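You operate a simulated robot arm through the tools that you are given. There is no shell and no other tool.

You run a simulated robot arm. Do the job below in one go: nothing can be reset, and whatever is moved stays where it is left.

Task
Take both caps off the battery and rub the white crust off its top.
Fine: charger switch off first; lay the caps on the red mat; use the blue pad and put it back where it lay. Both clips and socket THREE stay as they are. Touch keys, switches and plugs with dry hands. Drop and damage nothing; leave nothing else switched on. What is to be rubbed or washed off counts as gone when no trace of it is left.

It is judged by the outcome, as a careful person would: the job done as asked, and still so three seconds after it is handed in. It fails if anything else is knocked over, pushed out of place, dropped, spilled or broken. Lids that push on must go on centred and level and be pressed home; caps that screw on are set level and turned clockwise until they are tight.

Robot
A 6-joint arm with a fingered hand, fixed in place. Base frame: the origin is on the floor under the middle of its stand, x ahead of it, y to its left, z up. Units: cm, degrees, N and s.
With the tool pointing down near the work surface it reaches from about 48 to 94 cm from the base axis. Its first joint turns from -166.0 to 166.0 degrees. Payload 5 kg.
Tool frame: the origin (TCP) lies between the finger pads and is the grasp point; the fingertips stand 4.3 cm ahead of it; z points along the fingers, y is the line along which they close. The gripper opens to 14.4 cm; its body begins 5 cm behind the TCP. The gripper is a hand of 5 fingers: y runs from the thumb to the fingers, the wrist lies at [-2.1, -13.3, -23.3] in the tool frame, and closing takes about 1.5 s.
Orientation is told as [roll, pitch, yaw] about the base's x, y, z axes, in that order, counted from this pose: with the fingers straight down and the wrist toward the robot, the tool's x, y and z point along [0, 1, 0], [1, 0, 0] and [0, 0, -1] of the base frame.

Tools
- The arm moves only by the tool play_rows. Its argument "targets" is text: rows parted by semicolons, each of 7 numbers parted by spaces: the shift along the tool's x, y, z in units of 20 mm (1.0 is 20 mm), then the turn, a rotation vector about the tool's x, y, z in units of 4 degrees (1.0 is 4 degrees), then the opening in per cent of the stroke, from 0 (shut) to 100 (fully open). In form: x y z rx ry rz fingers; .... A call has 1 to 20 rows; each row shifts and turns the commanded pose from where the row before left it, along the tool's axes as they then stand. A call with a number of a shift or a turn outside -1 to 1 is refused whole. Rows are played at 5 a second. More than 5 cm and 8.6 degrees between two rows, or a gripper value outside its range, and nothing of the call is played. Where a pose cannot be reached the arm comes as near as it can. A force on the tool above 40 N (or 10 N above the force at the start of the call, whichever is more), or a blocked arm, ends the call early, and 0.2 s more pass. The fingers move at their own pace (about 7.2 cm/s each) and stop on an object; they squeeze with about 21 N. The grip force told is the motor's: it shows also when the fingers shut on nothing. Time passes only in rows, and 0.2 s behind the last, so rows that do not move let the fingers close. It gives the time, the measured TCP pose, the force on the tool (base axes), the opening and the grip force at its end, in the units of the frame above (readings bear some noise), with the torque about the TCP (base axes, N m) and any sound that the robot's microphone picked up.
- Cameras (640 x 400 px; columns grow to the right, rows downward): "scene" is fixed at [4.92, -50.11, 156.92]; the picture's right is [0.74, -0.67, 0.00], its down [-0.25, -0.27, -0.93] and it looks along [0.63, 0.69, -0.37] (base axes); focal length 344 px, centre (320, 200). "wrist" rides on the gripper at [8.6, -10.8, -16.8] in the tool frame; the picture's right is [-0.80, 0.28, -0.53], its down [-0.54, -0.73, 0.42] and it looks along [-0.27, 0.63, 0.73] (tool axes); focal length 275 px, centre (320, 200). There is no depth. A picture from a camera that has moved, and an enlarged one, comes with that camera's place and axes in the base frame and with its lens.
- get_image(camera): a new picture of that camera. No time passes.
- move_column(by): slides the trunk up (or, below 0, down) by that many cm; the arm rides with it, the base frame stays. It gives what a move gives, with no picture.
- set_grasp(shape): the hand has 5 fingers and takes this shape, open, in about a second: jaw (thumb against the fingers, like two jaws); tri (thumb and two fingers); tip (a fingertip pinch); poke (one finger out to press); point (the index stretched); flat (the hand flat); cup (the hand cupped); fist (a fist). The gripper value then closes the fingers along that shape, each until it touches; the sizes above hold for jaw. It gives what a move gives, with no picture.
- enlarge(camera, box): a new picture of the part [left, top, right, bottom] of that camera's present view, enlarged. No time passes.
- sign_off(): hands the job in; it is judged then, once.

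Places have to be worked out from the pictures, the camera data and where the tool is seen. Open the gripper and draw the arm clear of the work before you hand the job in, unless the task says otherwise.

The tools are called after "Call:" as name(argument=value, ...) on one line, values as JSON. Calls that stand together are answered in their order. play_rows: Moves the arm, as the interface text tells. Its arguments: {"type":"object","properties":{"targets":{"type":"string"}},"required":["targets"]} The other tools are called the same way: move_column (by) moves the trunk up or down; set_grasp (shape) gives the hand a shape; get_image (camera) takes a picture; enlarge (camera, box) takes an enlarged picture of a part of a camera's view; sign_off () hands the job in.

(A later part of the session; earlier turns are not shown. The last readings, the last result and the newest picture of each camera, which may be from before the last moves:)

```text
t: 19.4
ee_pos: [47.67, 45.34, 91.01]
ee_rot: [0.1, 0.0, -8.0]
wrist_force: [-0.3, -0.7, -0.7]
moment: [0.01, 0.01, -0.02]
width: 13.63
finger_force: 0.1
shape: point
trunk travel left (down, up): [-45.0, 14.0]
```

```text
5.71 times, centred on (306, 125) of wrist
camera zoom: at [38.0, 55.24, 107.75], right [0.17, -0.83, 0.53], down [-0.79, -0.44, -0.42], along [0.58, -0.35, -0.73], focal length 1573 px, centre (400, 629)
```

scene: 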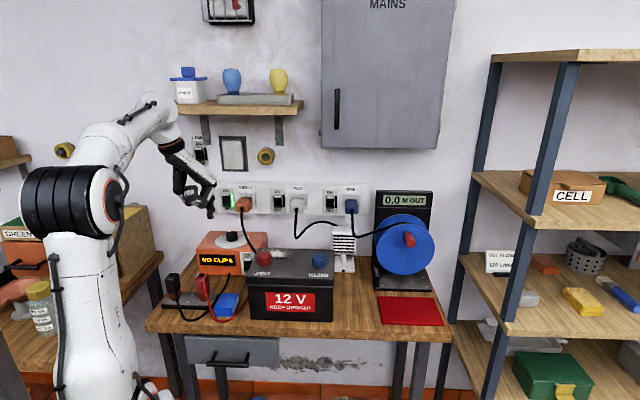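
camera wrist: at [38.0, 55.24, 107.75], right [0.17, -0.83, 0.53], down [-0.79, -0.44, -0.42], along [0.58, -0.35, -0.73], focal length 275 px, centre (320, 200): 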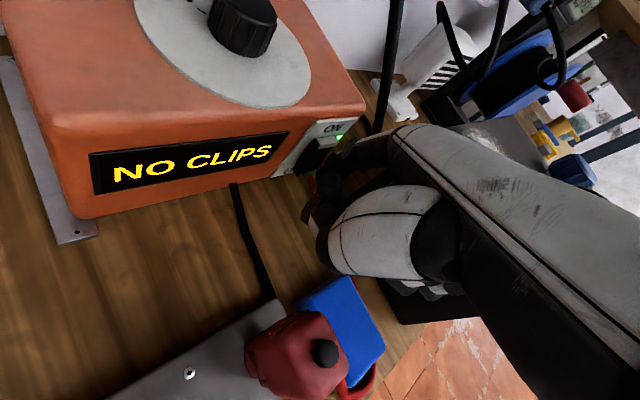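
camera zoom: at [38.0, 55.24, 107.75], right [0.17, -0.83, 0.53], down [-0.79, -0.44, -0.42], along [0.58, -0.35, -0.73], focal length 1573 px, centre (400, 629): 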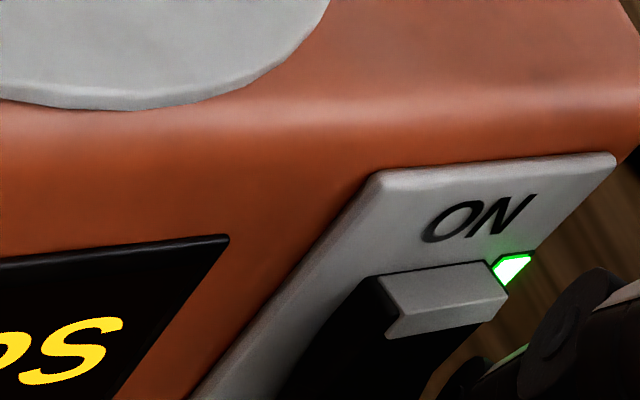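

The finger now points forward and down, with the tip low in front of the rocker. I look closer before pushing.

Call:
enlarge(camera="scene", box=[231, 245, 263, 275])

Call:
enlarge(camera="wrist", box=[270, 130, 350, 200])

```text
13.33 times, centred on (247, 260) of scene
camera zoom: at [4.92, -50.11, 156.92], right [0.74, -0.67, 0.0], down [-0.25, -0.27, -0.93], along [0.63, 0.69, -0.37], focal length 4580 px, centre (1293, -600)
```

zoom: 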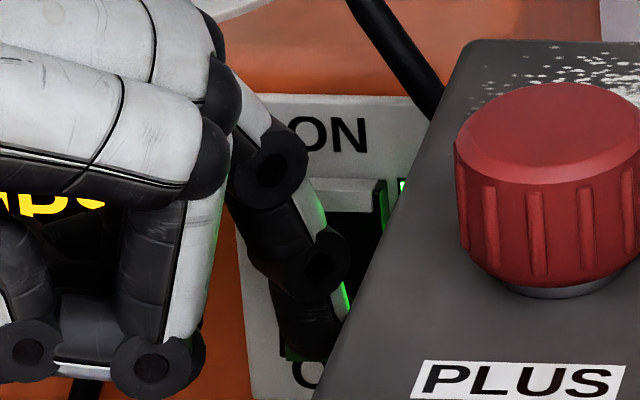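

```text
5.71 times, centred on (310, 165) of wrist
camera zoom: at [38.0, 55.24, 107.75], right [0.17, -0.83, 0.53], down [-0.79, -0.44, -0.42], along [0.58, -0.35, -0.73], focal length 1573 px, centre (377, 400)
```

zoom: 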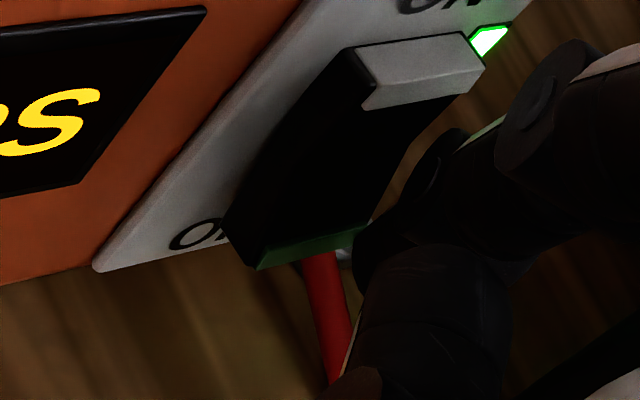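

The tip overlays the lower OFF half just above the green stripe. I push toward the wall in half-centimetre steps.

Call:
play_rows(targets="0.207 0.14 0 0 0 0 100;0.207 0.14 0 0 0 0 100;0.207 0.14 0 0 0 0 100;0 0 0 0 0 0 100")

Call:
enlarge(camera="scene", box=[231, 245, 263, 275])

Call:
enlarge(camera="wrist", box=[270, 130, 350, 200])

```text
t: 20.4
ee_pos: [48.59, 46.44, 91.0]
ee_rot: [0.0, 0.0, -8.1]
wrist_force: [-6.7, -8.0, 3.9]
moment: [-0.18, -0.16, -0.72]
width: 13.6
finger_force: 0.0
shape: point
trunk travel left (down, up): [-45.0, 14.0]
```

```text
13.33 times, centred on (247, 260) of scene
camera zoom: at [4.92, -50.11, 156.92], right [0.74, -0.67, 0.0], down [-0.25, -0.27, -0.93], along [0.63, 0.69, -0.37], focal length 4580 px, centre (1293, -600)
```

zoom: 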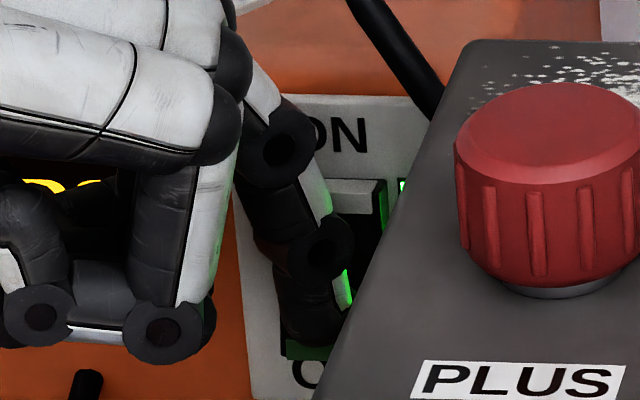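

```text
5.71 times, centred on (310, 165) of wrist
camera zoom: at [38.96, 56.32, 107.84], right [0.17, -0.83, 0.53], down [-0.8, -0.43, -0.42], along [0.58, -0.35, -0.73], focal length 1573 px, centre (377, 400)
```

zoom: 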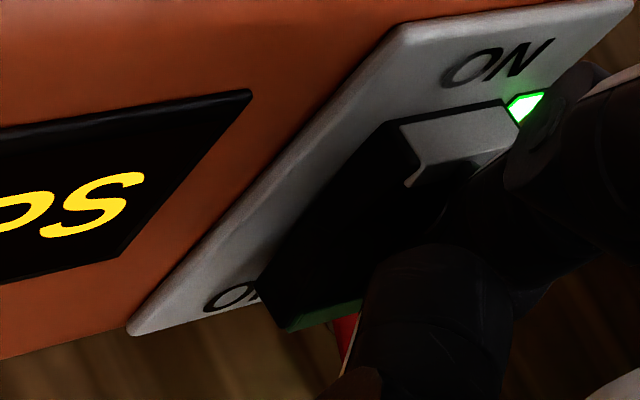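

Contact is now about 11 N on the OFF half and the light is still on. I press a little further.

Call:
play_rows(targets="0.124 0.084 0 0 0 0 100;0.124 0.084 0 0 0 0 100;0 0 0 0 0 0 100")

Call:
enlarge(camera="scene", box=[231, 245, 263, 275])

Call:
enlarge(camera="wrist", box=[270, 130, 350, 200])

```text
t: 21.2
ee_pos: [48.9, 46.69, 91.08]
ee_rot: [0.0, 0.0, -8.0]
wrist_force: [-9.6, -10.4, 2.1]
moment: [-0.14, 0.01, -0.83]
width: 13.63
finger_force: 0.0
shape: point
trunk travel left (down, up): [-45.0, 14.0]
```

```text
13.33 times, centred on (247, 260) of scene
camera zoom: at [4.92, -50.11, 156.92], right [0.74, -0.67, 0.0], down [-0.25, -0.27, -0.93], along [0.63, 0.69, -0.37], focal length 4580 px, centre (1293, -600)
```

zoom: 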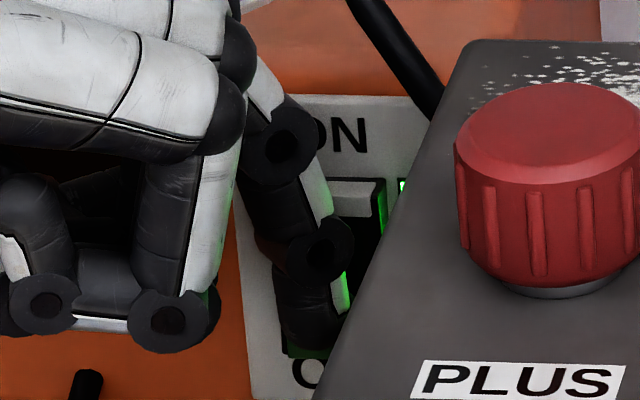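

```text
5.71 times, centred on (310, 165) of wrist
camera zoom: at [39.3, 56.69, 107.83], right [0.17, -0.83, 0.53], down [-0.79, -0.43, -0.42], along [0.58, -0.35, -0.73], focal length 1573 px, centre (377, 400)
```

zoom: 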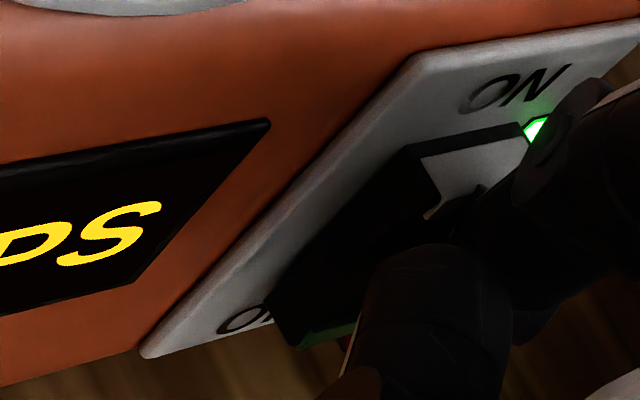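

The reaction force is swinging from about 20° upward tilt to about 8°, so the rocker is turning. I keep pressing.

Call:
play_rows(targets="0.124 0.084 0 0 0 0 100;0.124 0.084 0 0 0 0 100;0.124 0.084 0 0 0 0 100;0 0 0 0 0 0 100")

Call:
enlarge(camera="scene", box=[231, 245, 263, 275])

Call:
enlarge(camera="wrist", box=[270, 130, 350, 200])

```text
t: 22.2
ee_pos: [49.48, 47.33, 91.02]
ee_rot: [0.0, 0.0, -8.2]
wrist_force: [-13.7, -18.3, 5.1]
moment: [-0.42, -0.05, -1.5]
width: 13.63
finger_force: 0.0
shape: point
trunk travel left (down, up): [-45.0, 14.0]
```

```text
13.33 times, centred on (247, 260) of scene
camera zoom: at [4.92, -50.11, 156.92], right [0.74, -0.67, 0.0], down [-0.25, -0.27, -0.93], along [0.63, 0.69, -0.37], focal length 4580 px, centre (1293, -600)
```

zoom: 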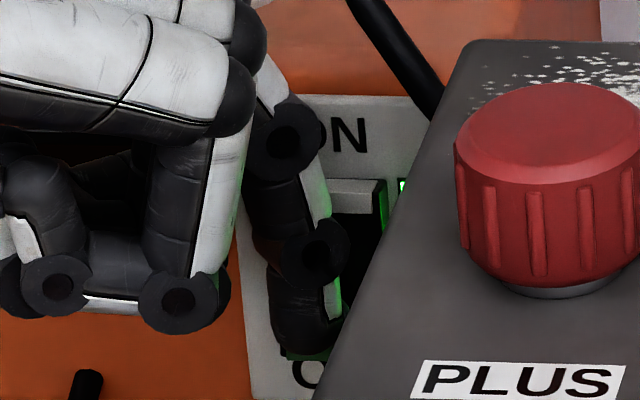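

```text
5.71 times, centred on (310, 165) of wrist
camera zoom: at [39.91, 57.22, 107.86], right [0.17, -0.83, 0.53], down [-0.8, -0.43, -0.42], along [0.58, -0.35, -0.73], focal length 1573 px, centre (377, 400)
```

zoom: 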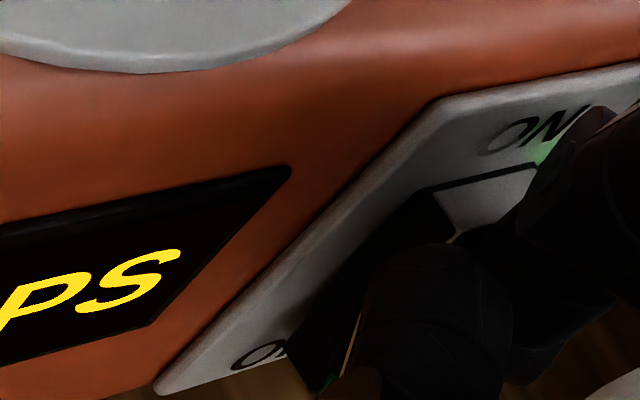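

At 23 N the rocker still has not tipped; the torque puts contact at z≈88.4, about at its pivot. I back off 2 cm, tip the finger 8° further forward and lower the tip about 1.3 cm more.

Call:
play_rows(targets="-0.207 -0.14 0 0 0 0 100;-0.207 -0.14 0 0 0 0 100;-0.207 -0.14 0 0 0 0 100;-0.207 -0.14 0 0 0 0 100;0 -0.09 0.61 -1 0 0 100;0 -0.09 0.61 -1 0 0 100;0 0 0 0 0 0 100")

Call:
enlarge(camera="scene", box=[223, 240, 271, 270])

Call:
enlarge(camera="wrist", box=[250, 120, 362, 190])

Call:
get_image(camera="scene")

```text
t: 23.8
ee_pos: [48.11, 46.01, 88.74]
ee_rot: [0.1, -8.1, -7.9]
wrist_force: [-1.6, -1.3, -0.1]
moment: [0.0, 0.0, -0.04]
width: 13.64
finger_force: 0.1
shape: point
trunk travel left (down, up): [-45.0, 14.0]
```

```text
13.33 times, centred on (247, 255) of scene
camera zoom: at [4.92, -50.11, 156.92], right [0.74, -0.67, 0.0], down [-0.25, -0.27, -0.93], along [0.63, 0.69, -0.37], focal length 4580 px, centre (1293, -533)
```

zoom: 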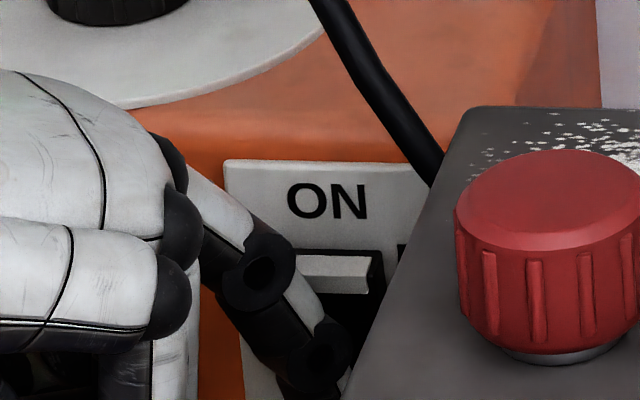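

```text
5.71 times, centred on (306, 155) of wrist
camera zoom: at [36.26, 56.19, 103.72], right [0.09, -0.82, 0.57], down [-0.73, -0.45, -0.52], along [0.68, -0.36, -0.64], focal length 1573 px, centre (400, 457)
```

zoom: 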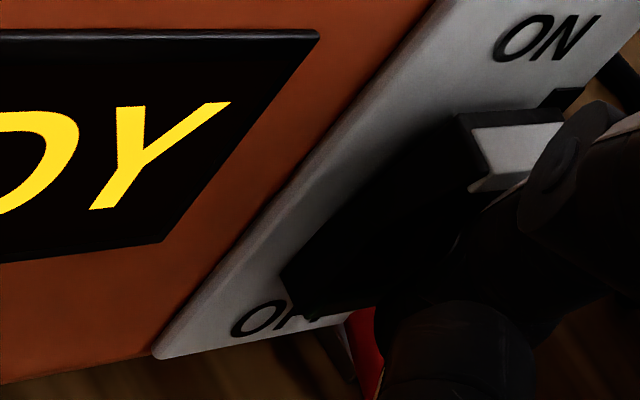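

```text
taken
```

scene: 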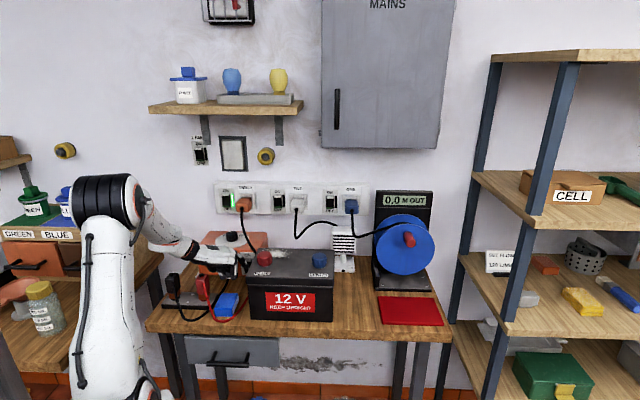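

The indicator is now dark and the rocker's top sticks out: the charger switch has gone to OFF. I withdraw straight back from the switch, then up, and look at the display.

Call:
play_rows(targets="-0.207 -0.14 0 0 0 0 100;-0.207 -0.14 0 0 0 0 100;-0.207 -0.14 0 0 0 0 100;0 0 -1 0 0 0 100;0 0 -1 0 0 0 100;0 0 -1 0 0 0 100;0 0 -1 0 0 0 100;0 0 -1 0 0 0 100;0 0 -1 0 0 0 100;0 0 0 0 0 0 100")

Call:
enlarge(camera="scene", box=[150, 230, 310, 330])

Call:
get_image(camera="wrist")

```text
t: 26.0
ee_pos: [45.48, 45.11, 100.48]
ee_rot: [0.0, -8.1, -8.0]
wrist_force: [-0.1, 0.1, 0.3]
moment: [-0.03, 0.01, 0.03]
width: 13.63
finger_force: 0.0
shape: point
trunk travel left (down, up): [-45.0, 14.0]
```

```text
4.00 times, centred on (230, 280) of scene
camera zoom: at [4.92, -50.11, 156.92], right [0.74, -0.67, 0.0], down [-0.25, -0.27, -0.93], along [0.63, 0.69, -0.37], focal length 1374 px, centre (680, -120)
```

zoom: 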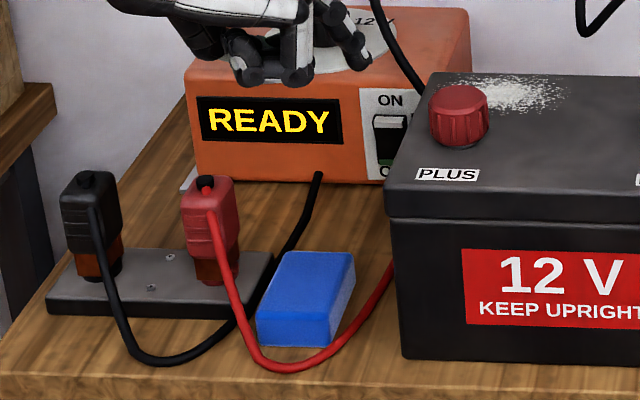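

```text
taken
camera wrist: at [33.59, 55.41, 115.49], right [0.09, -0.82, 0.57], down [-0.73, -0.45, -0.52], along [0.68, -0.37, -0.64], focal length 275 px, centre (320, 200)
```

wrist: 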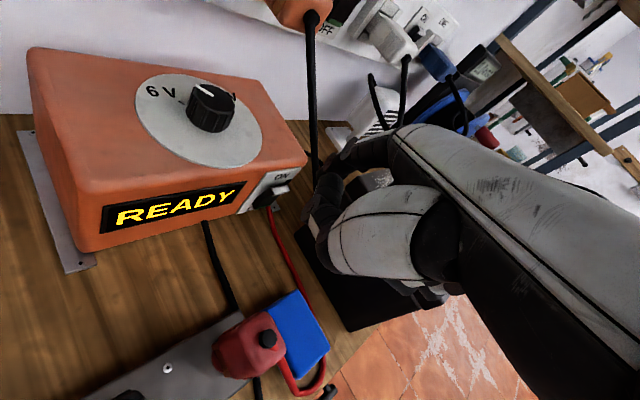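

The display now reads READY and the light is off. I confirm the switch closely.

Call:
enlarge(camera="wrist", box=[230, 155, 310, 225])

Call:
enlarge(camera="scene", box=[223, 245, 271, 275])

```text
5.71 times, centred on (270, 190) of wrist
camera zoom: at [33.59, 55.41, 115.49], right [0.09, -0.82, 0.57], down [-0.73, -0.45, -0.52], along [0.68, -0.37, -0.64], focal length 1573 px, centre (606, 257)
```

zoom: 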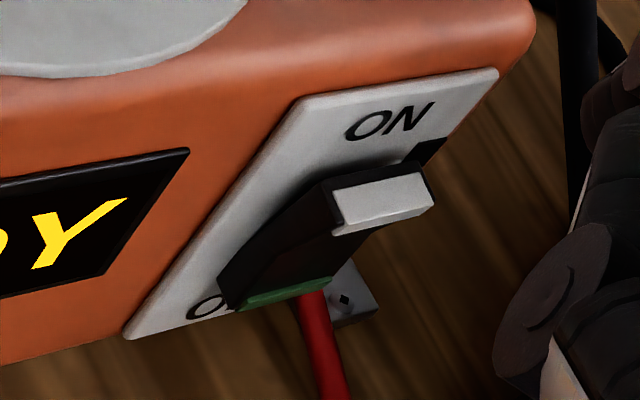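

```text
13.33 times, centred on (247, 260) of scene
camera zoom: at [4.92, -50.11, 156.92], right [0.74, -0.67, 0.0], down [-0.25, -0.27, -0.93], along [0.63, 0.69, -0.37], focal length 4580 px, centre (1293, -600)
```

zoom: 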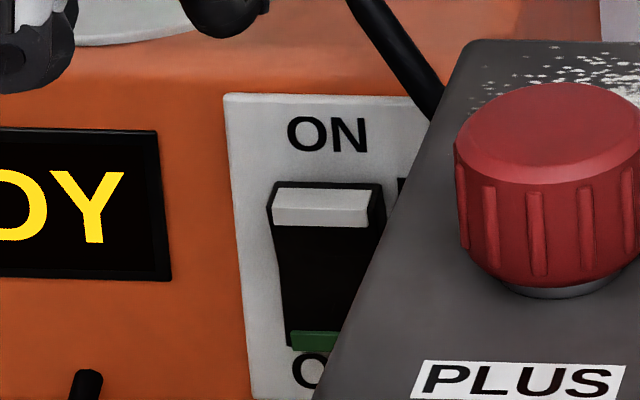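

The switch is clearly OFF with its indicator dark. Now for the caps: I rise, level the hand to yaw 0 and move to a viewpoint over the battery.

Call:
play_rows(targets="0 0 -1 0 0 0 100;0 0 -1 0 0 0 100;0 0 -1 0 0 0 100;0 0 -1 0 0 0 100;0 0 -1 0 0 0 100;0 0 -1 0 0 0 100;0 0 -1 1 0 0 100;0 0 -1 1 0 0 100;0 0 -1 0 0 -1 100;0 0 -1 0 0 -1 100;-1 -0.2 0 0 0 0 100;-1 -0.2 0 0 0 0 100;-1 -0.2 0 0 0 0 100;-1 -0.2 0 0 0 0 100;-1 -0.2 0 0 0 0 100;-1 -0.2 0 0 0 0 100;0 0 0 0 0 0 100")

Call:
get_image(camera="wrist")

Call:
get_image(camera="scene")

```text
t: 29.6
ee_pos: [40.87, 33.49, 120.27]
ee_rot: [0.0, 0.0, 0.0]
wrist_force: [0.6, -0.2, 0.7]
moment: [0.0, -0.03, -0.03]
width: 13.63
finger_force: 0.0
shape: point
trunk travel left (down, up): [-45.0, 14.0]
```

```text
taken
camera wrist: at [30.02, 42.04, 136.99], right [0.28, -0.8, 0.53], down [-0.73, -0.54, -0.42], along [0.63, -0.27, -0.73], focal length 275 px, centre (320, 200)
```

wrist: 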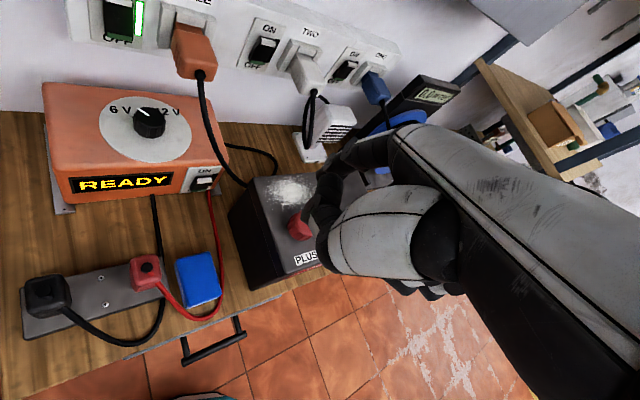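

```text
taken
```

scene: 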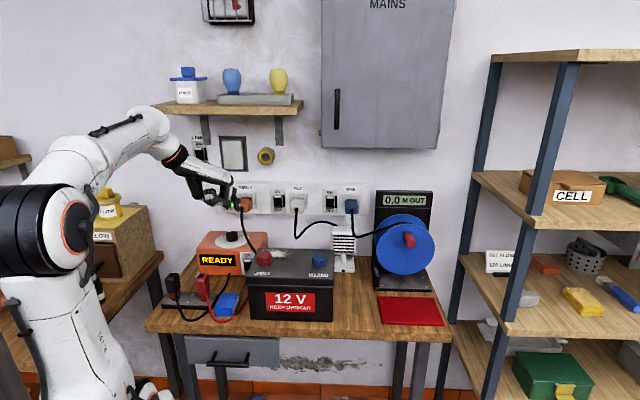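

Good view of the battery's left end. I enlarge it and at the same time switch the hand to "tri", in free air, to see how that grip looks.

Call:
enlarge(camera="wrist", box=[220, 160, 348, 240])

Call:
enlarge(camera="wrist", box=[120, 220, 248, 300])

Call:
set_grasp(shape="tri")

Call:
get_image(camera="wrist")

Call:
enlarge(camera="scene", box=[150, 140, 262, 210])

```text
5.00 times, centred on (284, 200) of wrist
camera zoom: at [30.02, 42.04, 136.99], right [0.28, -0.8, 0.53], down [-0.73, -0.54, -0.42], along [0.63, -0.27, -0.73], focal length 1376 px, centre (500, 200)
```

zoom: 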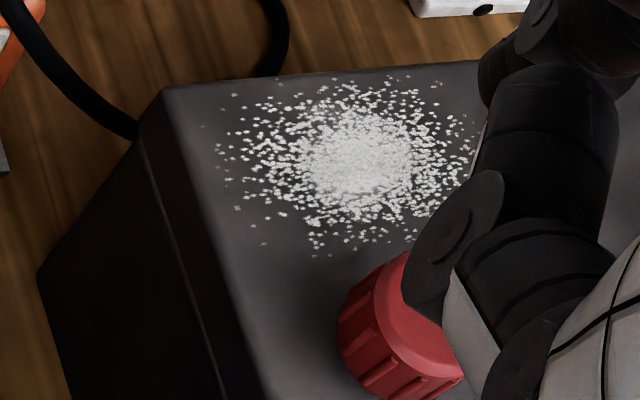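

```text
5.00 times, centred on (184, 260) of wrist
camera zoom: at [30.02, 42.04, 136.99], right [0.28, -0.8, 0.53], down [-0.73, -0.54, -0.42], along [0.63, -0.27, -0.73], focal length 1376 px, centre (1000, -100)
```

zoom: 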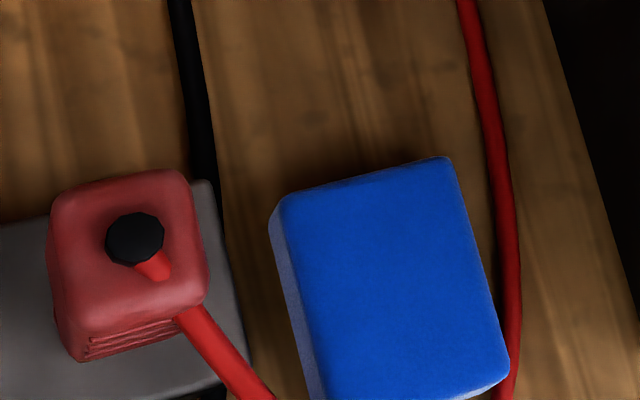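

```text
t: 30.5
ee_pos: [40.89, 33.59, 120.27]
ee_rot: [0.0, 0.0, 0.0]
wrist_force: [0.1, -0.3, -0.7]
moment: [-0.03, -0.03, 0.0]
width: 14.38
finger_force: 0.1
shape: tri
trunk travel left (down, up): [-45.0, 14.0]
```

```text
taken
camera wrist: at [30.02, 42.07, 137.0], right [0.28, -0.8, 0.53], down [-0.73, -0.54, -0.42], along [0.63, -0.27, -0.73], focal length 275 px, centre (320, 200)
```

wrist: 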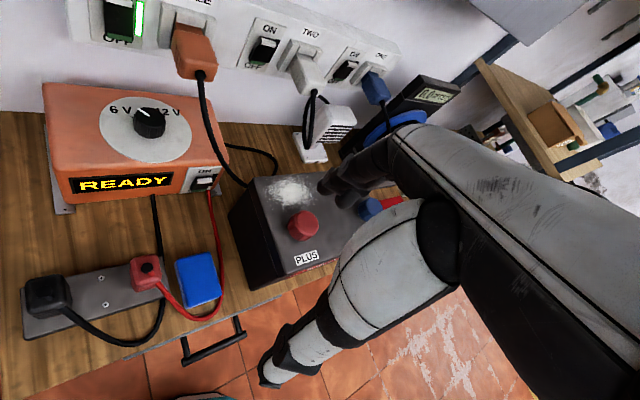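

```text
5.71 times, centred on (206, 175) of scene
camera zoom: at [4.92, -50.11, 156.92], right [0.74, -0.67, 0.0], down [-0.25, -0.27, -0.93], along [0.63, 0.69, -0.37], focal length 1963 px, centre (971, 343)
```

zoom: 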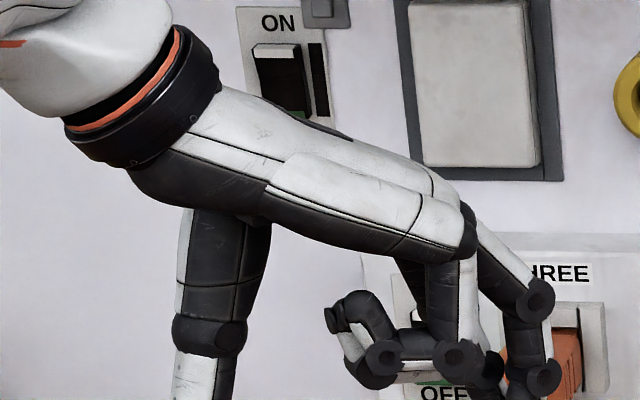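

In "tri" the caps are visible. I enlarge the caps to measure them.

Call:
enlarge(camera="wrist", box=[240, 170, 400, 270])

Call:
enlarge(camera="wrist", box=[270, 195, 350, 245])

Call:
enlarge(camera="scene", box=[240, 235, 336, 295])

```text
4.00 times, centred on (320, 220) of wrist
camera zoom: at [30.02, 42.07, 137.0], right [0.28, -0.8, 0.53], down [-0.73, -0.54, -0.42], along [0.63, -0.27, -0.73], focal length 1101 px, centre (320, 120)
```

zoom: 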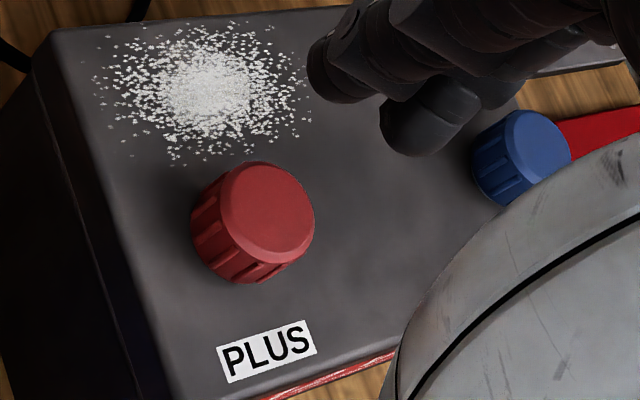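

```text
8.00 times, centred on (310, 220) of wrist
camera zoom: at [30.02, 42.07, 137.0], right [0.28, -0.8, 0.53], down [-0.73, -0.54, -0.42], along [0.63, -0.27, -0.73], focal length 2202 px, centre (400, 40)
```

zoom: 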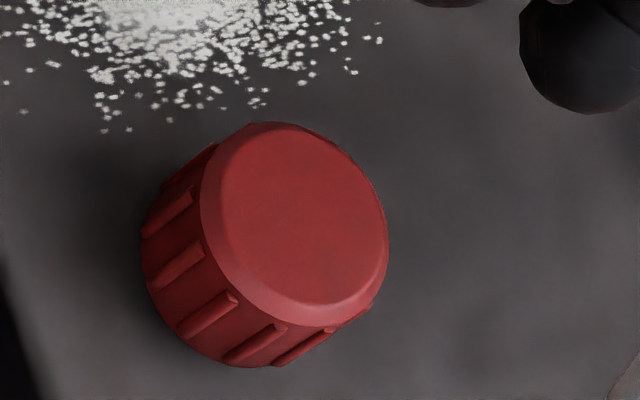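

```text
6.67 times, centred on (288, 265) of scene
camera zoom: at [4.92, -50.11, 156.92], right [0.74, -0.67, 0.0], down [-0.25, -0.27, -0.93], along [0.63, 0.69, -0.37], focal length 2290 px, centre (533, -233)
```

zoom: 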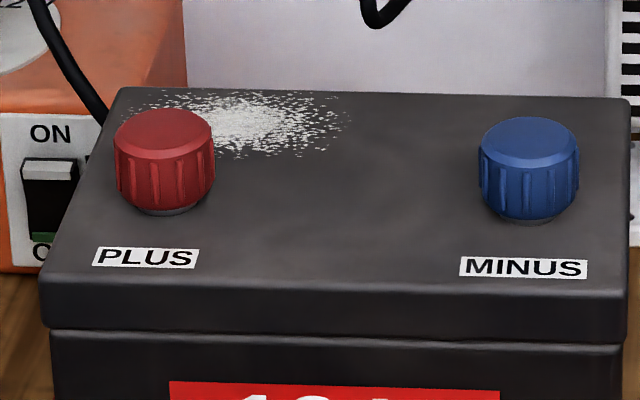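

The caps lie at about (54.3, 30.0) and (66.3, 18.0), tops at z≈102.2, about 4.6 cm across and 2.6 cm tall; the bench is in fact turned 45°. I partly close the tri grip in free air to see where the fingertips come.

Call:
play_rows(targets="0 0 0 0 0 0 45;0 0 0 0 0 0 45;0 0 0 0 0 0 45;0 0 0 0 0 0 45;0 0 0 0 0 0 45")

Call:
get_image(camera="wrist")

Call:
enlarge(camera="scene", box=[180, 160, 260, 225])

```text
t: 31.7
ee_pos: [40.98, 33.52, 120.31]
ee_rot: [0.1, 0.0, 0.0]
wrist_force: [0.6, -0.2, -0.2]
moment: [-0.01, -0.05, 0.03]
width: 6.53
finger_force: 0.0
shape: tri
trunk travel left (down, up): [-45.0, 14.0]
```

```text
taken
camera wrist: at [30.02, 42.07, 137.0], right [0.28, -0.8, 0.53], down [-0.73, -0.54, -0.42], along [0.63, -0.27, -0.73], focal length 275 px, centre (320, 200)
```

wrist: 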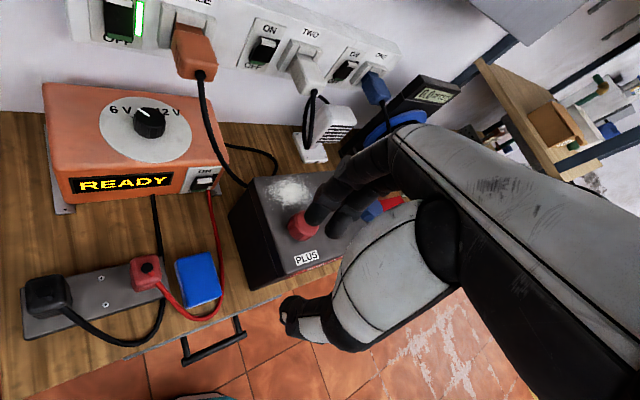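

```text
6.15 times, centred on (220, 192) of scene
camera zoom: at [4.92, -50.11, 156.92], right [0.74, -0.67, 0.0], down [-0.25, -0.27, -0.93], along [0.63, 0.69, -0.37], focal length 2114 px, centre (935, 246)
```

zoom: 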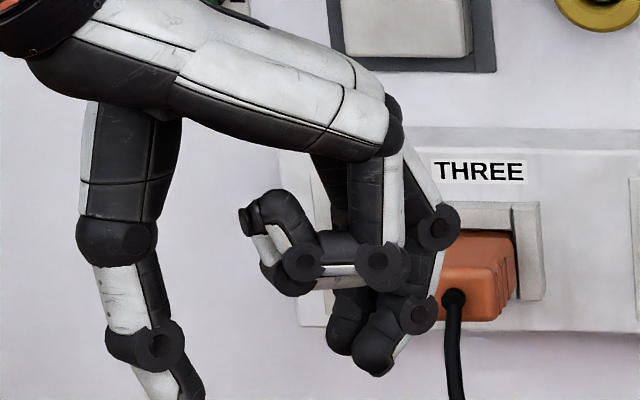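

I look a bit lower to see all fingertips.

Call:
enlarge(camera="scene", box=[175, 180, 271, 240])

Call:
enlarge(camera="wrist", box=[270, 150, 430, 350])

```text
6.67 times, centred on (223, 210) of scene
camera zoom: at [4.92, -50.11, 156.92], right [0.74, -0.67, 0.0], down [-0.25, -0.27, -0.93], along [0.63, 0.69, -0.37], focal length 2290 px, centre (967, 133)
```

zoom: 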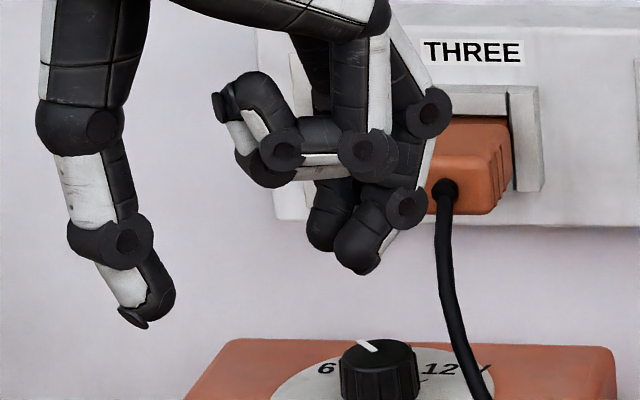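

```text
2.00 times, centred on (350, 250) of wrist
camera zoom: at [30.02, 42.07, 137.0], right [0.28, -0.8, 0.53], down [-0.73, -0.54, -0.42], along [0.63, -0.27, -0.73], focal length 551 px, centre (260, 100)
```

zoom: 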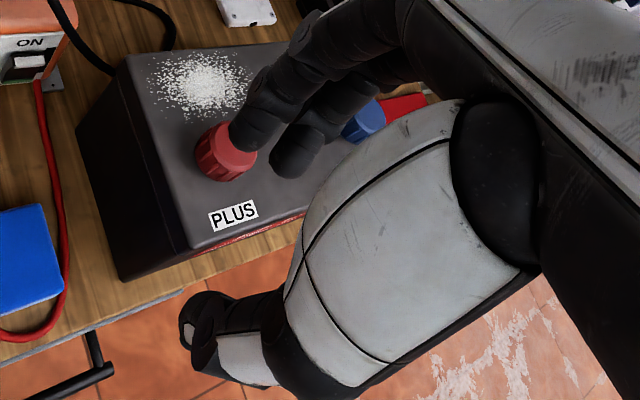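

Fingertips are at tool z≈4, spread evenly about the TCP, so TCP at z≈103.8 should grip the cap with the tips just above the battery lid. I move over the plus cap and turn to yaw -32 so there is room for a long counter-clockwise stroke.

Call:
play_rows(targets="-0.25 0.95 0.593 0 0 0 60;-0.25 0.95 0.593 0 0 0 60;-0.25 0.95 0.593 0 0 0 60;-0.25 0.95 0.593 0 0 0 60;-0.25 0.95 0.593 0 0 0 60;-0.25 0.95 0.593 0 0 0 60;-0.25 0.95 0.593 0 0 0 60;0 0 0 0 0 1 60;0 0 0 0 0 1 60;0 0 0 0 0 1 60;0 0 0 0 0 1 60;0 0 0 0 0 1 60;0 0 0 0 0 1 60;0 0 0 0 0 1 60;0 0 0 0 0 1 60;0 0 0 0 0 0 60")

Call:
get_image(camera="wrist")

Call:
enlarge(camera="scene", box=[190, 190, 350, 290])

```text
t: 35.1
ee_pos: [54.19, 29.93, 111.85]
ee_rot: [-0.1, 0.0, -32.1]
wrist_force: [1.3, 1.0, 0.4]
moment: [0.01, 0.01, 0.0]
width: 8.57
finger_force: 0.1
shape: tri
trunk travel left (down, up): [-45.0, 14.0]
```

```text
taken
camera wrist: at [49.48, 42.94, 128.63], right [-0.18, -0.83, 0.53], down [-0.9, -0.07, -0.42], along [0.39, -0.56, -0.73], focal length 275 px, centre (320, 200)
```

wrist: 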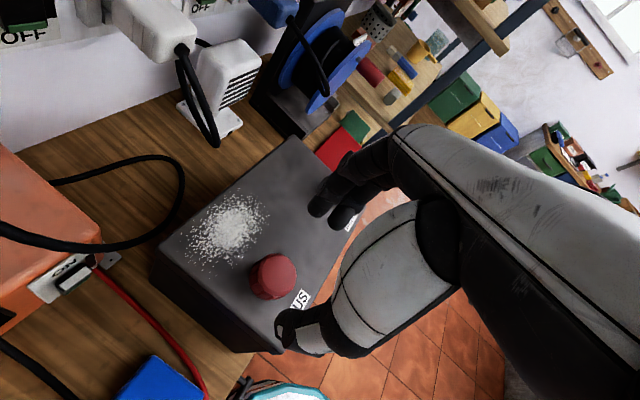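

```text
4.00 times, centred on (270, 240) of scene
camera zoom: at [4.92, -50.11, 156.92], right [0.74, -0.67, 0.0], down [-0.25, -0.27, -0.93], along [0.63, 0.69, -0.37], focal length 1374 px, centre (520, 40)
```

zoom: 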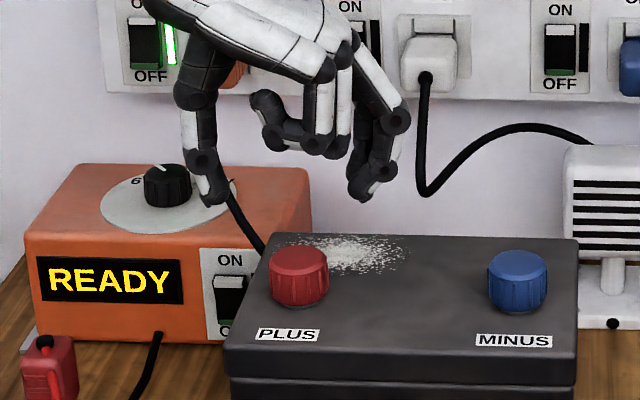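

The hand is over the cap; I zoom the wrist view to check centring of the cap beneath the TCP.

Call:
enlarge(camera="wrist", box=[220, 230, 348, 310])

Call:
enlarge(camera="scene", box=[230, 210, 310, 270])

```text
5.00 times, centred on (284, 270) of wrist
camera zoom: at [49.48, 42.94, 128.63], right [-0.18, -0.83, 0.53], down [-0.9, -0.07, -0.42], along [0.39, -0.56, -0.73], focal length 1376 px, centre (500, -150)
```

zoom: 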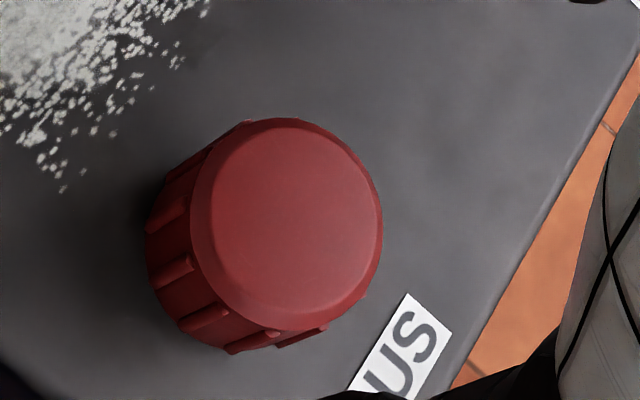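

```text
6.67 times, centred on (270, 240) of scene
camera zoom: at [4.92, -50.11, 156.92], right [0.74, -0.67, 0.0], down [-0.25, -0.27, -0.93], along [0.63, 0.69, -0.37], focal length 2290 px, centre (653, -67)
```

zoom: 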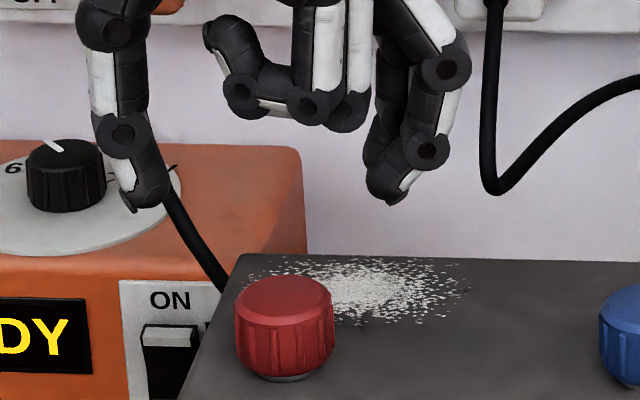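

The cap is centred to within about 2 mm. I lower to TCP z≈104 with the grip open around the cap.

Call:
play_rows(targets="0.07 0 0.5 0 0 0 60;0 0 0.5 0 0 0 60;0 0 0.5 0 0 0 60;0 0 0.5 0 0 0 60;0 0 0.5 0 0 0 60;0 0 0.5 0 0 0 60;0 0 0.5 0 0 0 60;0 0 0.42 0 0 0 60;0 0 0 0 0 0 60")

Call:
get_image(camera="wrist")

Call:
enlarge(camera="scene", box=[210, 210, 330, 285])

```text
t: 37.1
ee_pos: [54.39, 30.02, 104.07]
ee_rot: [-0.1, 0.0, -32.0]
wrist_force: [0.0, 0.3, 0.7]
moment: [0.03, 0.0, 0.0]
width: 8.62
finger_force: 0.2
shape: tri
trunk travel left (down, up): [-45.0, 14.0]
```

```text
taken
camera wrist: at [49.59, 42.99, 120.81], right [-0.18, -0.83, 0.53], down [-0.9, -0.07, -0.42], along [0.39, -0.56, -0.73], focal length 275 px, centre (320, 200)
```

wrist: 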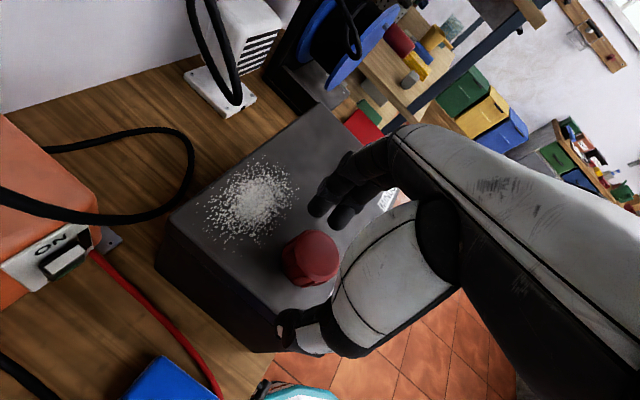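

```text
5.33 times, centred on (270, 248) of scene
camera zoom: at [4.92, -50.11, 156.92], right [0.74, -0.67, 0.0], down [-0.25, -0.27, -0.93], along [0.63, 0.69, -0.37], focal length 1832 px, centre (587, -53)
```

zoom: 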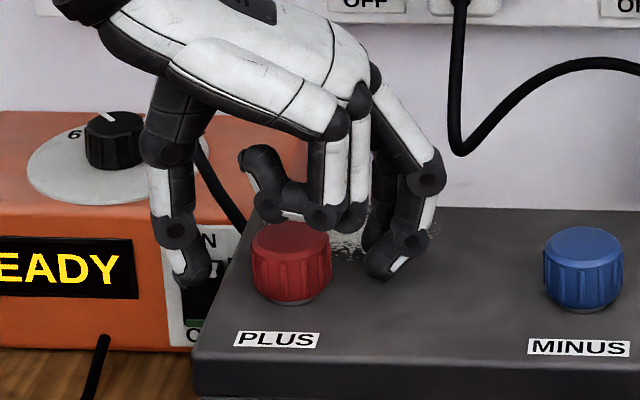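

No contact yet, tips about half a centimetre above the lid and the cap between thumb and fingers. I close the grip on the cap.

Call:
play_rows(targets="0 0 0 0 0 0 0;0 0 0 0 0 0 0;0 0 0 0 0 0 0;0 0 0 0 0 0 0;0 0 0 0 0 0 0;0 0 0 0 0 0 0;0 0 0 0 0 0 0;0 0 0 0 0 0 0")

Call:
get_image(camera="wrist")

Call:
enlarge(camera="scene", box=[210, 210, 330, 285])

```text
t: 38.9
ee_pos: [54.32, 29.94, 104.12]
ee_rot: [0.1, 0.0, -32.0]
wrist_force: [-0.1, -0.8, -1.8]
moment: [0.0, -0.02, -0.04]
width: 3.56
finger_force: 20.8
shape: tri
trunk travel left (down, up): [-45.0, 14.0]
```

```text
taken
camera wrist: at [49.6, 42.99, 120.81], right [-0.18, -0.83, 0.53], down [-0.9, -0.08, -0.42], along [0.39, -0.56, -0.73], focal length 275 px, centre (320, 200)
```

wrist: 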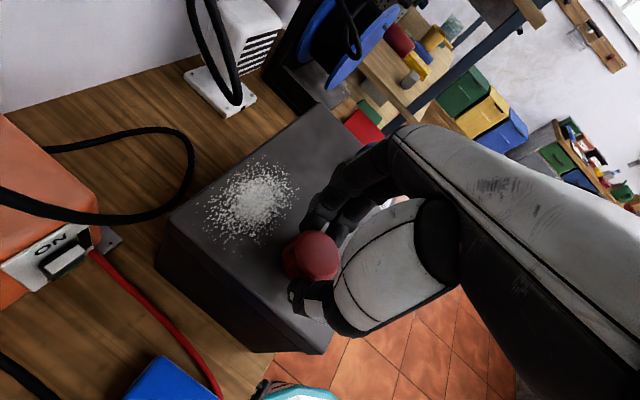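

```text
5.33 times, centred on (270, 248) of scene
camera zoom: at [4.92, -50.11, 156.92], right [0.74, -0.67, 0.0], down [-0.25, -0.27, -0.93], along [0.63, 0.69, -0.37], focal length 1832 px, centre (587, -53)
```

zoom: 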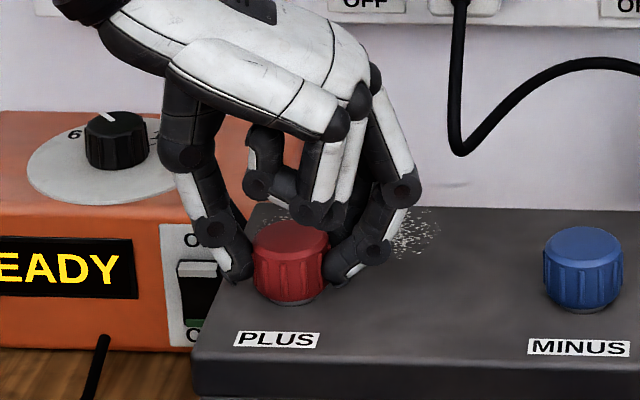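

The cap is gripped (20.8 N). I begin turning counter-clockwise by 40°, watching the torque.

Call:
play_rows(targets="0 0 0 0 0 -1 0;0 0 0 0 0 -1 0;0 0 0 0 0 -1 0;0 0 0 0 0 -1 0;0 0 0 0 0 -1 0;0 0 0 0 0 -1 0;0 0 0 0 0 -1 0;0 0 0 0 0 -1 0;0 0 0 0 0 -1 0;0 0 0 0 0 -1 0")

Call:
enlarge(camera="scene", box=[210, 210, 330, 285])

Call:
get_image(camera="wrist")

```text
t: 41.1
ee_pos: [54.28, 30.01, 104.13]
ee_rot: [0.1, 0.0, 8.0]
wrist_force: [-1.0, -2.1, 0.8]
moment: [-0.1, 0.0, 0.03]
width: 3.55
finger_force: 21.0
shape: tri
trunk travel left (down, up): [-45.0, 14.0]
heard: snap
```

```text
5.33 times, centred on (270, 248) of scene
camera zoom: at [4.92, -50.11, 156.92], right [0.74, -0.67, 0.0], down [-0.25, -0.27, -0.93], along [0.63, 0.69, -0.37], focal length 1832 px, centre (587, -53)
```

zoom: 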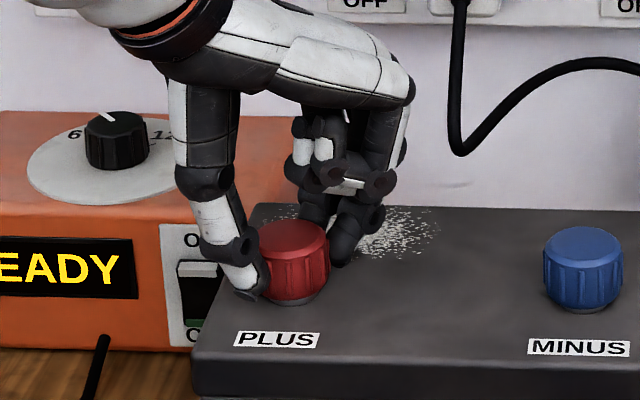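

```text
taken
camera wrist: at [42.25, 36.95, 120.83], right [0.39, -0.75, 0.53], down [-0.64, -0.64, -0.42], along [0.66, -0.18, -0.73], focal length 275 px, centre (320, 200)
```

wrist: 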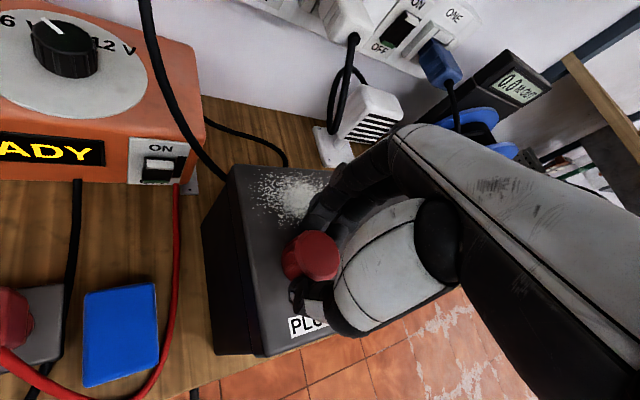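

I heard a snap, and the torque is now about zero; I check the cap closely before going on.

Call:
enlarge(camera="scene", box=[245, 240, 293, 270])

Call:
enlarge(camera="wrist", box=[240, 200, 368, 320])

```text
13.33 times, centred on (269, 255) of scene
camera zoom: at [4.92, -50.11, 156.92], right [0.74, -0.67, 0.0], down [-0.25, -0.27, -0.93], along [0.63, 0.69, -0.37], focal length 4580 px, centre (1000, -533)
```

zoom: 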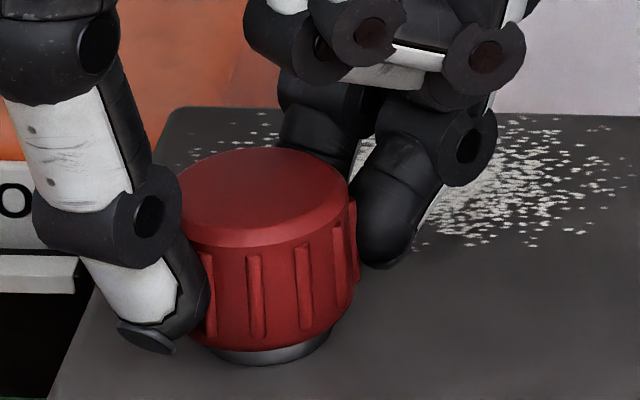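

```text
3.33 times, centred on (304, 260) of wrist
camera zoom: at [42.25, 36.95, 120.83], right [0.39, -0.75, 0.53], down [-0.64, -0.64, -0.42], along [0.66, -0.18, -0.73], focal length 918 px, centre (373, 0)
```

zoom: 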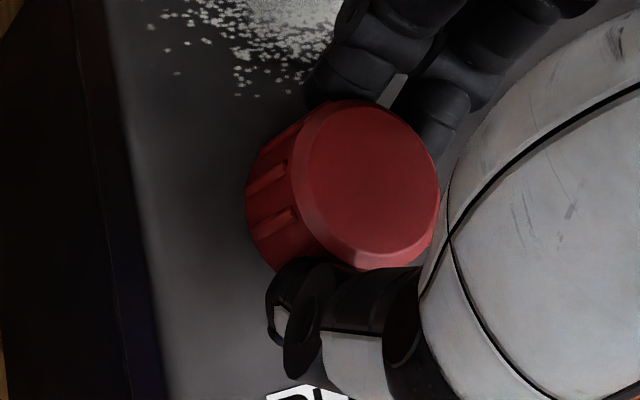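

The cap looks freed and slightly tilted within the grip, so it has come off its neck. I lift slowly 3 cm and check that the cap comes along.

Call:
play_rows(targets="0 0 -0.25 0 0 0 0;0 0 -0.25 0 0 0 0;0 0 -0.25 0 0 0 0;0 0 -0.25 0 0 0 0;0 0 -0.25 0 0 0 0;0 0 -0.25 0 0 0 0;0 0 0 0 0 0 0")

Call:
enlarge(camera="scene", box=[225, 220, 305, 270])

Call:
enlarge(camera="wrist", box=[240, 200, 368, 320])

```text
t: 42.7
ee_pos: [54.18, 30.24, 107.12]
ee_rot: [0.1, 0.0, 7.9]
wrist_force: [-0.3, 0.3, 0.4]
moment: [-0.05, 0.0, 0.01]
width: 3.56
finger_force: 21.6
shape: tri
trunk travel left (down, up): [-45.0, 14.0]
```

```text
8.00 times, centred on (265, 245) of scene
camera zoom: at [4.92, -50.11, 156.92], right [0.74, -0.67, 0.0], down [-0.25, -0.27, -0.93], along [0.63, 0.69, -0.37], focal length 2748 px, centre (760, -160)
```

zoom: 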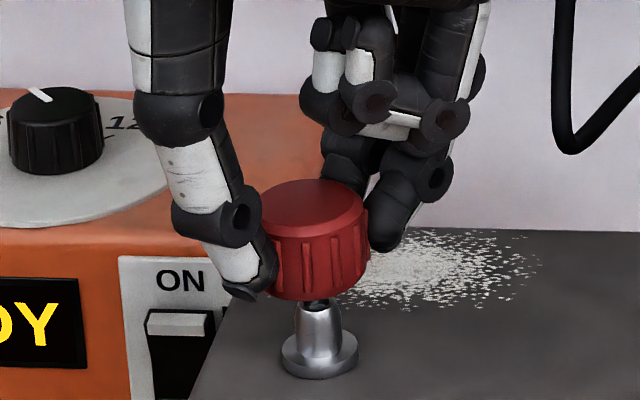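

```text
3.33 times, centred on (304, 260) of wrist
camera zoom: at [42.27, 37.07, 123.86], right [0.39, -0.75, 0.53], down [-0.64, -0.64, -0.42], along [0.66, -0.18, -0.73], focal length 918 px, centre (373, 0)
```

zoom: 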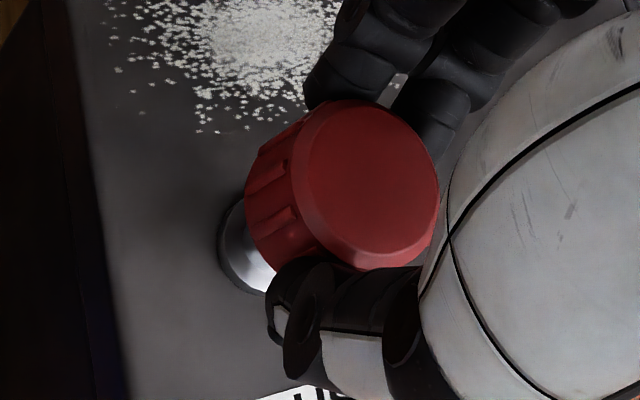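

The plus cap is off and held, showing the bare metal post. I lift 6 cm more to clear everything, checking the grip.

Call:
play_rows(targets="0 0 -0.6 0 0 0 0;0 0 -0.8 0 0 0 0;0 0 -0.8 0 0 0 0;0 0 -0.8 0 0 0 0;0 0 0 0 0 0 0")

Call:
get_image(camera="wrist")

Call:
enlarge(camera="scene", box=[225, 200, 321, 260])

```text
t: 43.9
ee_pos: [54.21, 30.02, 113.14]
ee_rot: [-0.1, 0.0, 8.0]
wrist_force: [0.4, -0.3, 0.0]
moment: [0.0, 0.0, 0.03]
width: 3.55
finger_force: 20.7
shape: tri
trunk travel left (down, up): [-45.0, 14.0]
```

```text
taken
camera wrist: at [42.18, 36.99, 129.84], right [0.39, -0.75, 0.53], down [-0.64, -0.64, -0.42], along [0.66, -0.18, -0.73], focal length 275 px, centre (320, 200)
```

wrist: 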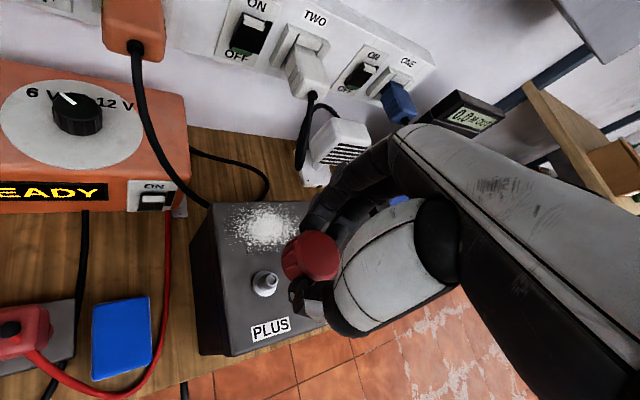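

```text
6.67 times, centred on (273, 230) of scene
camera zoom: at [4.92, -50.11, 156.92], right [0.74, -0.67, 0.0], down [-0.25, -0.27, -0.93], along [0.63, 0.69, -0.37], focal length 2290 px, centre (633, 0)
```

zoom: 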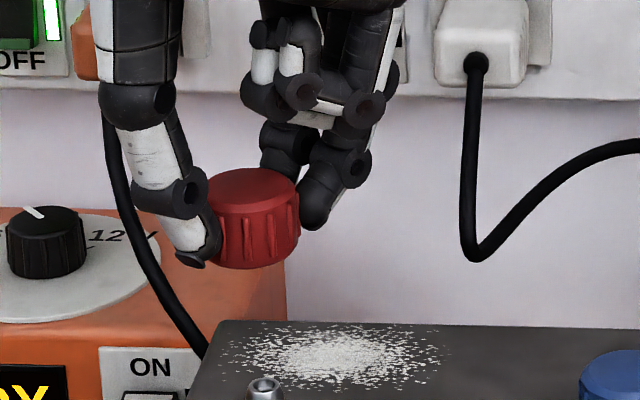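

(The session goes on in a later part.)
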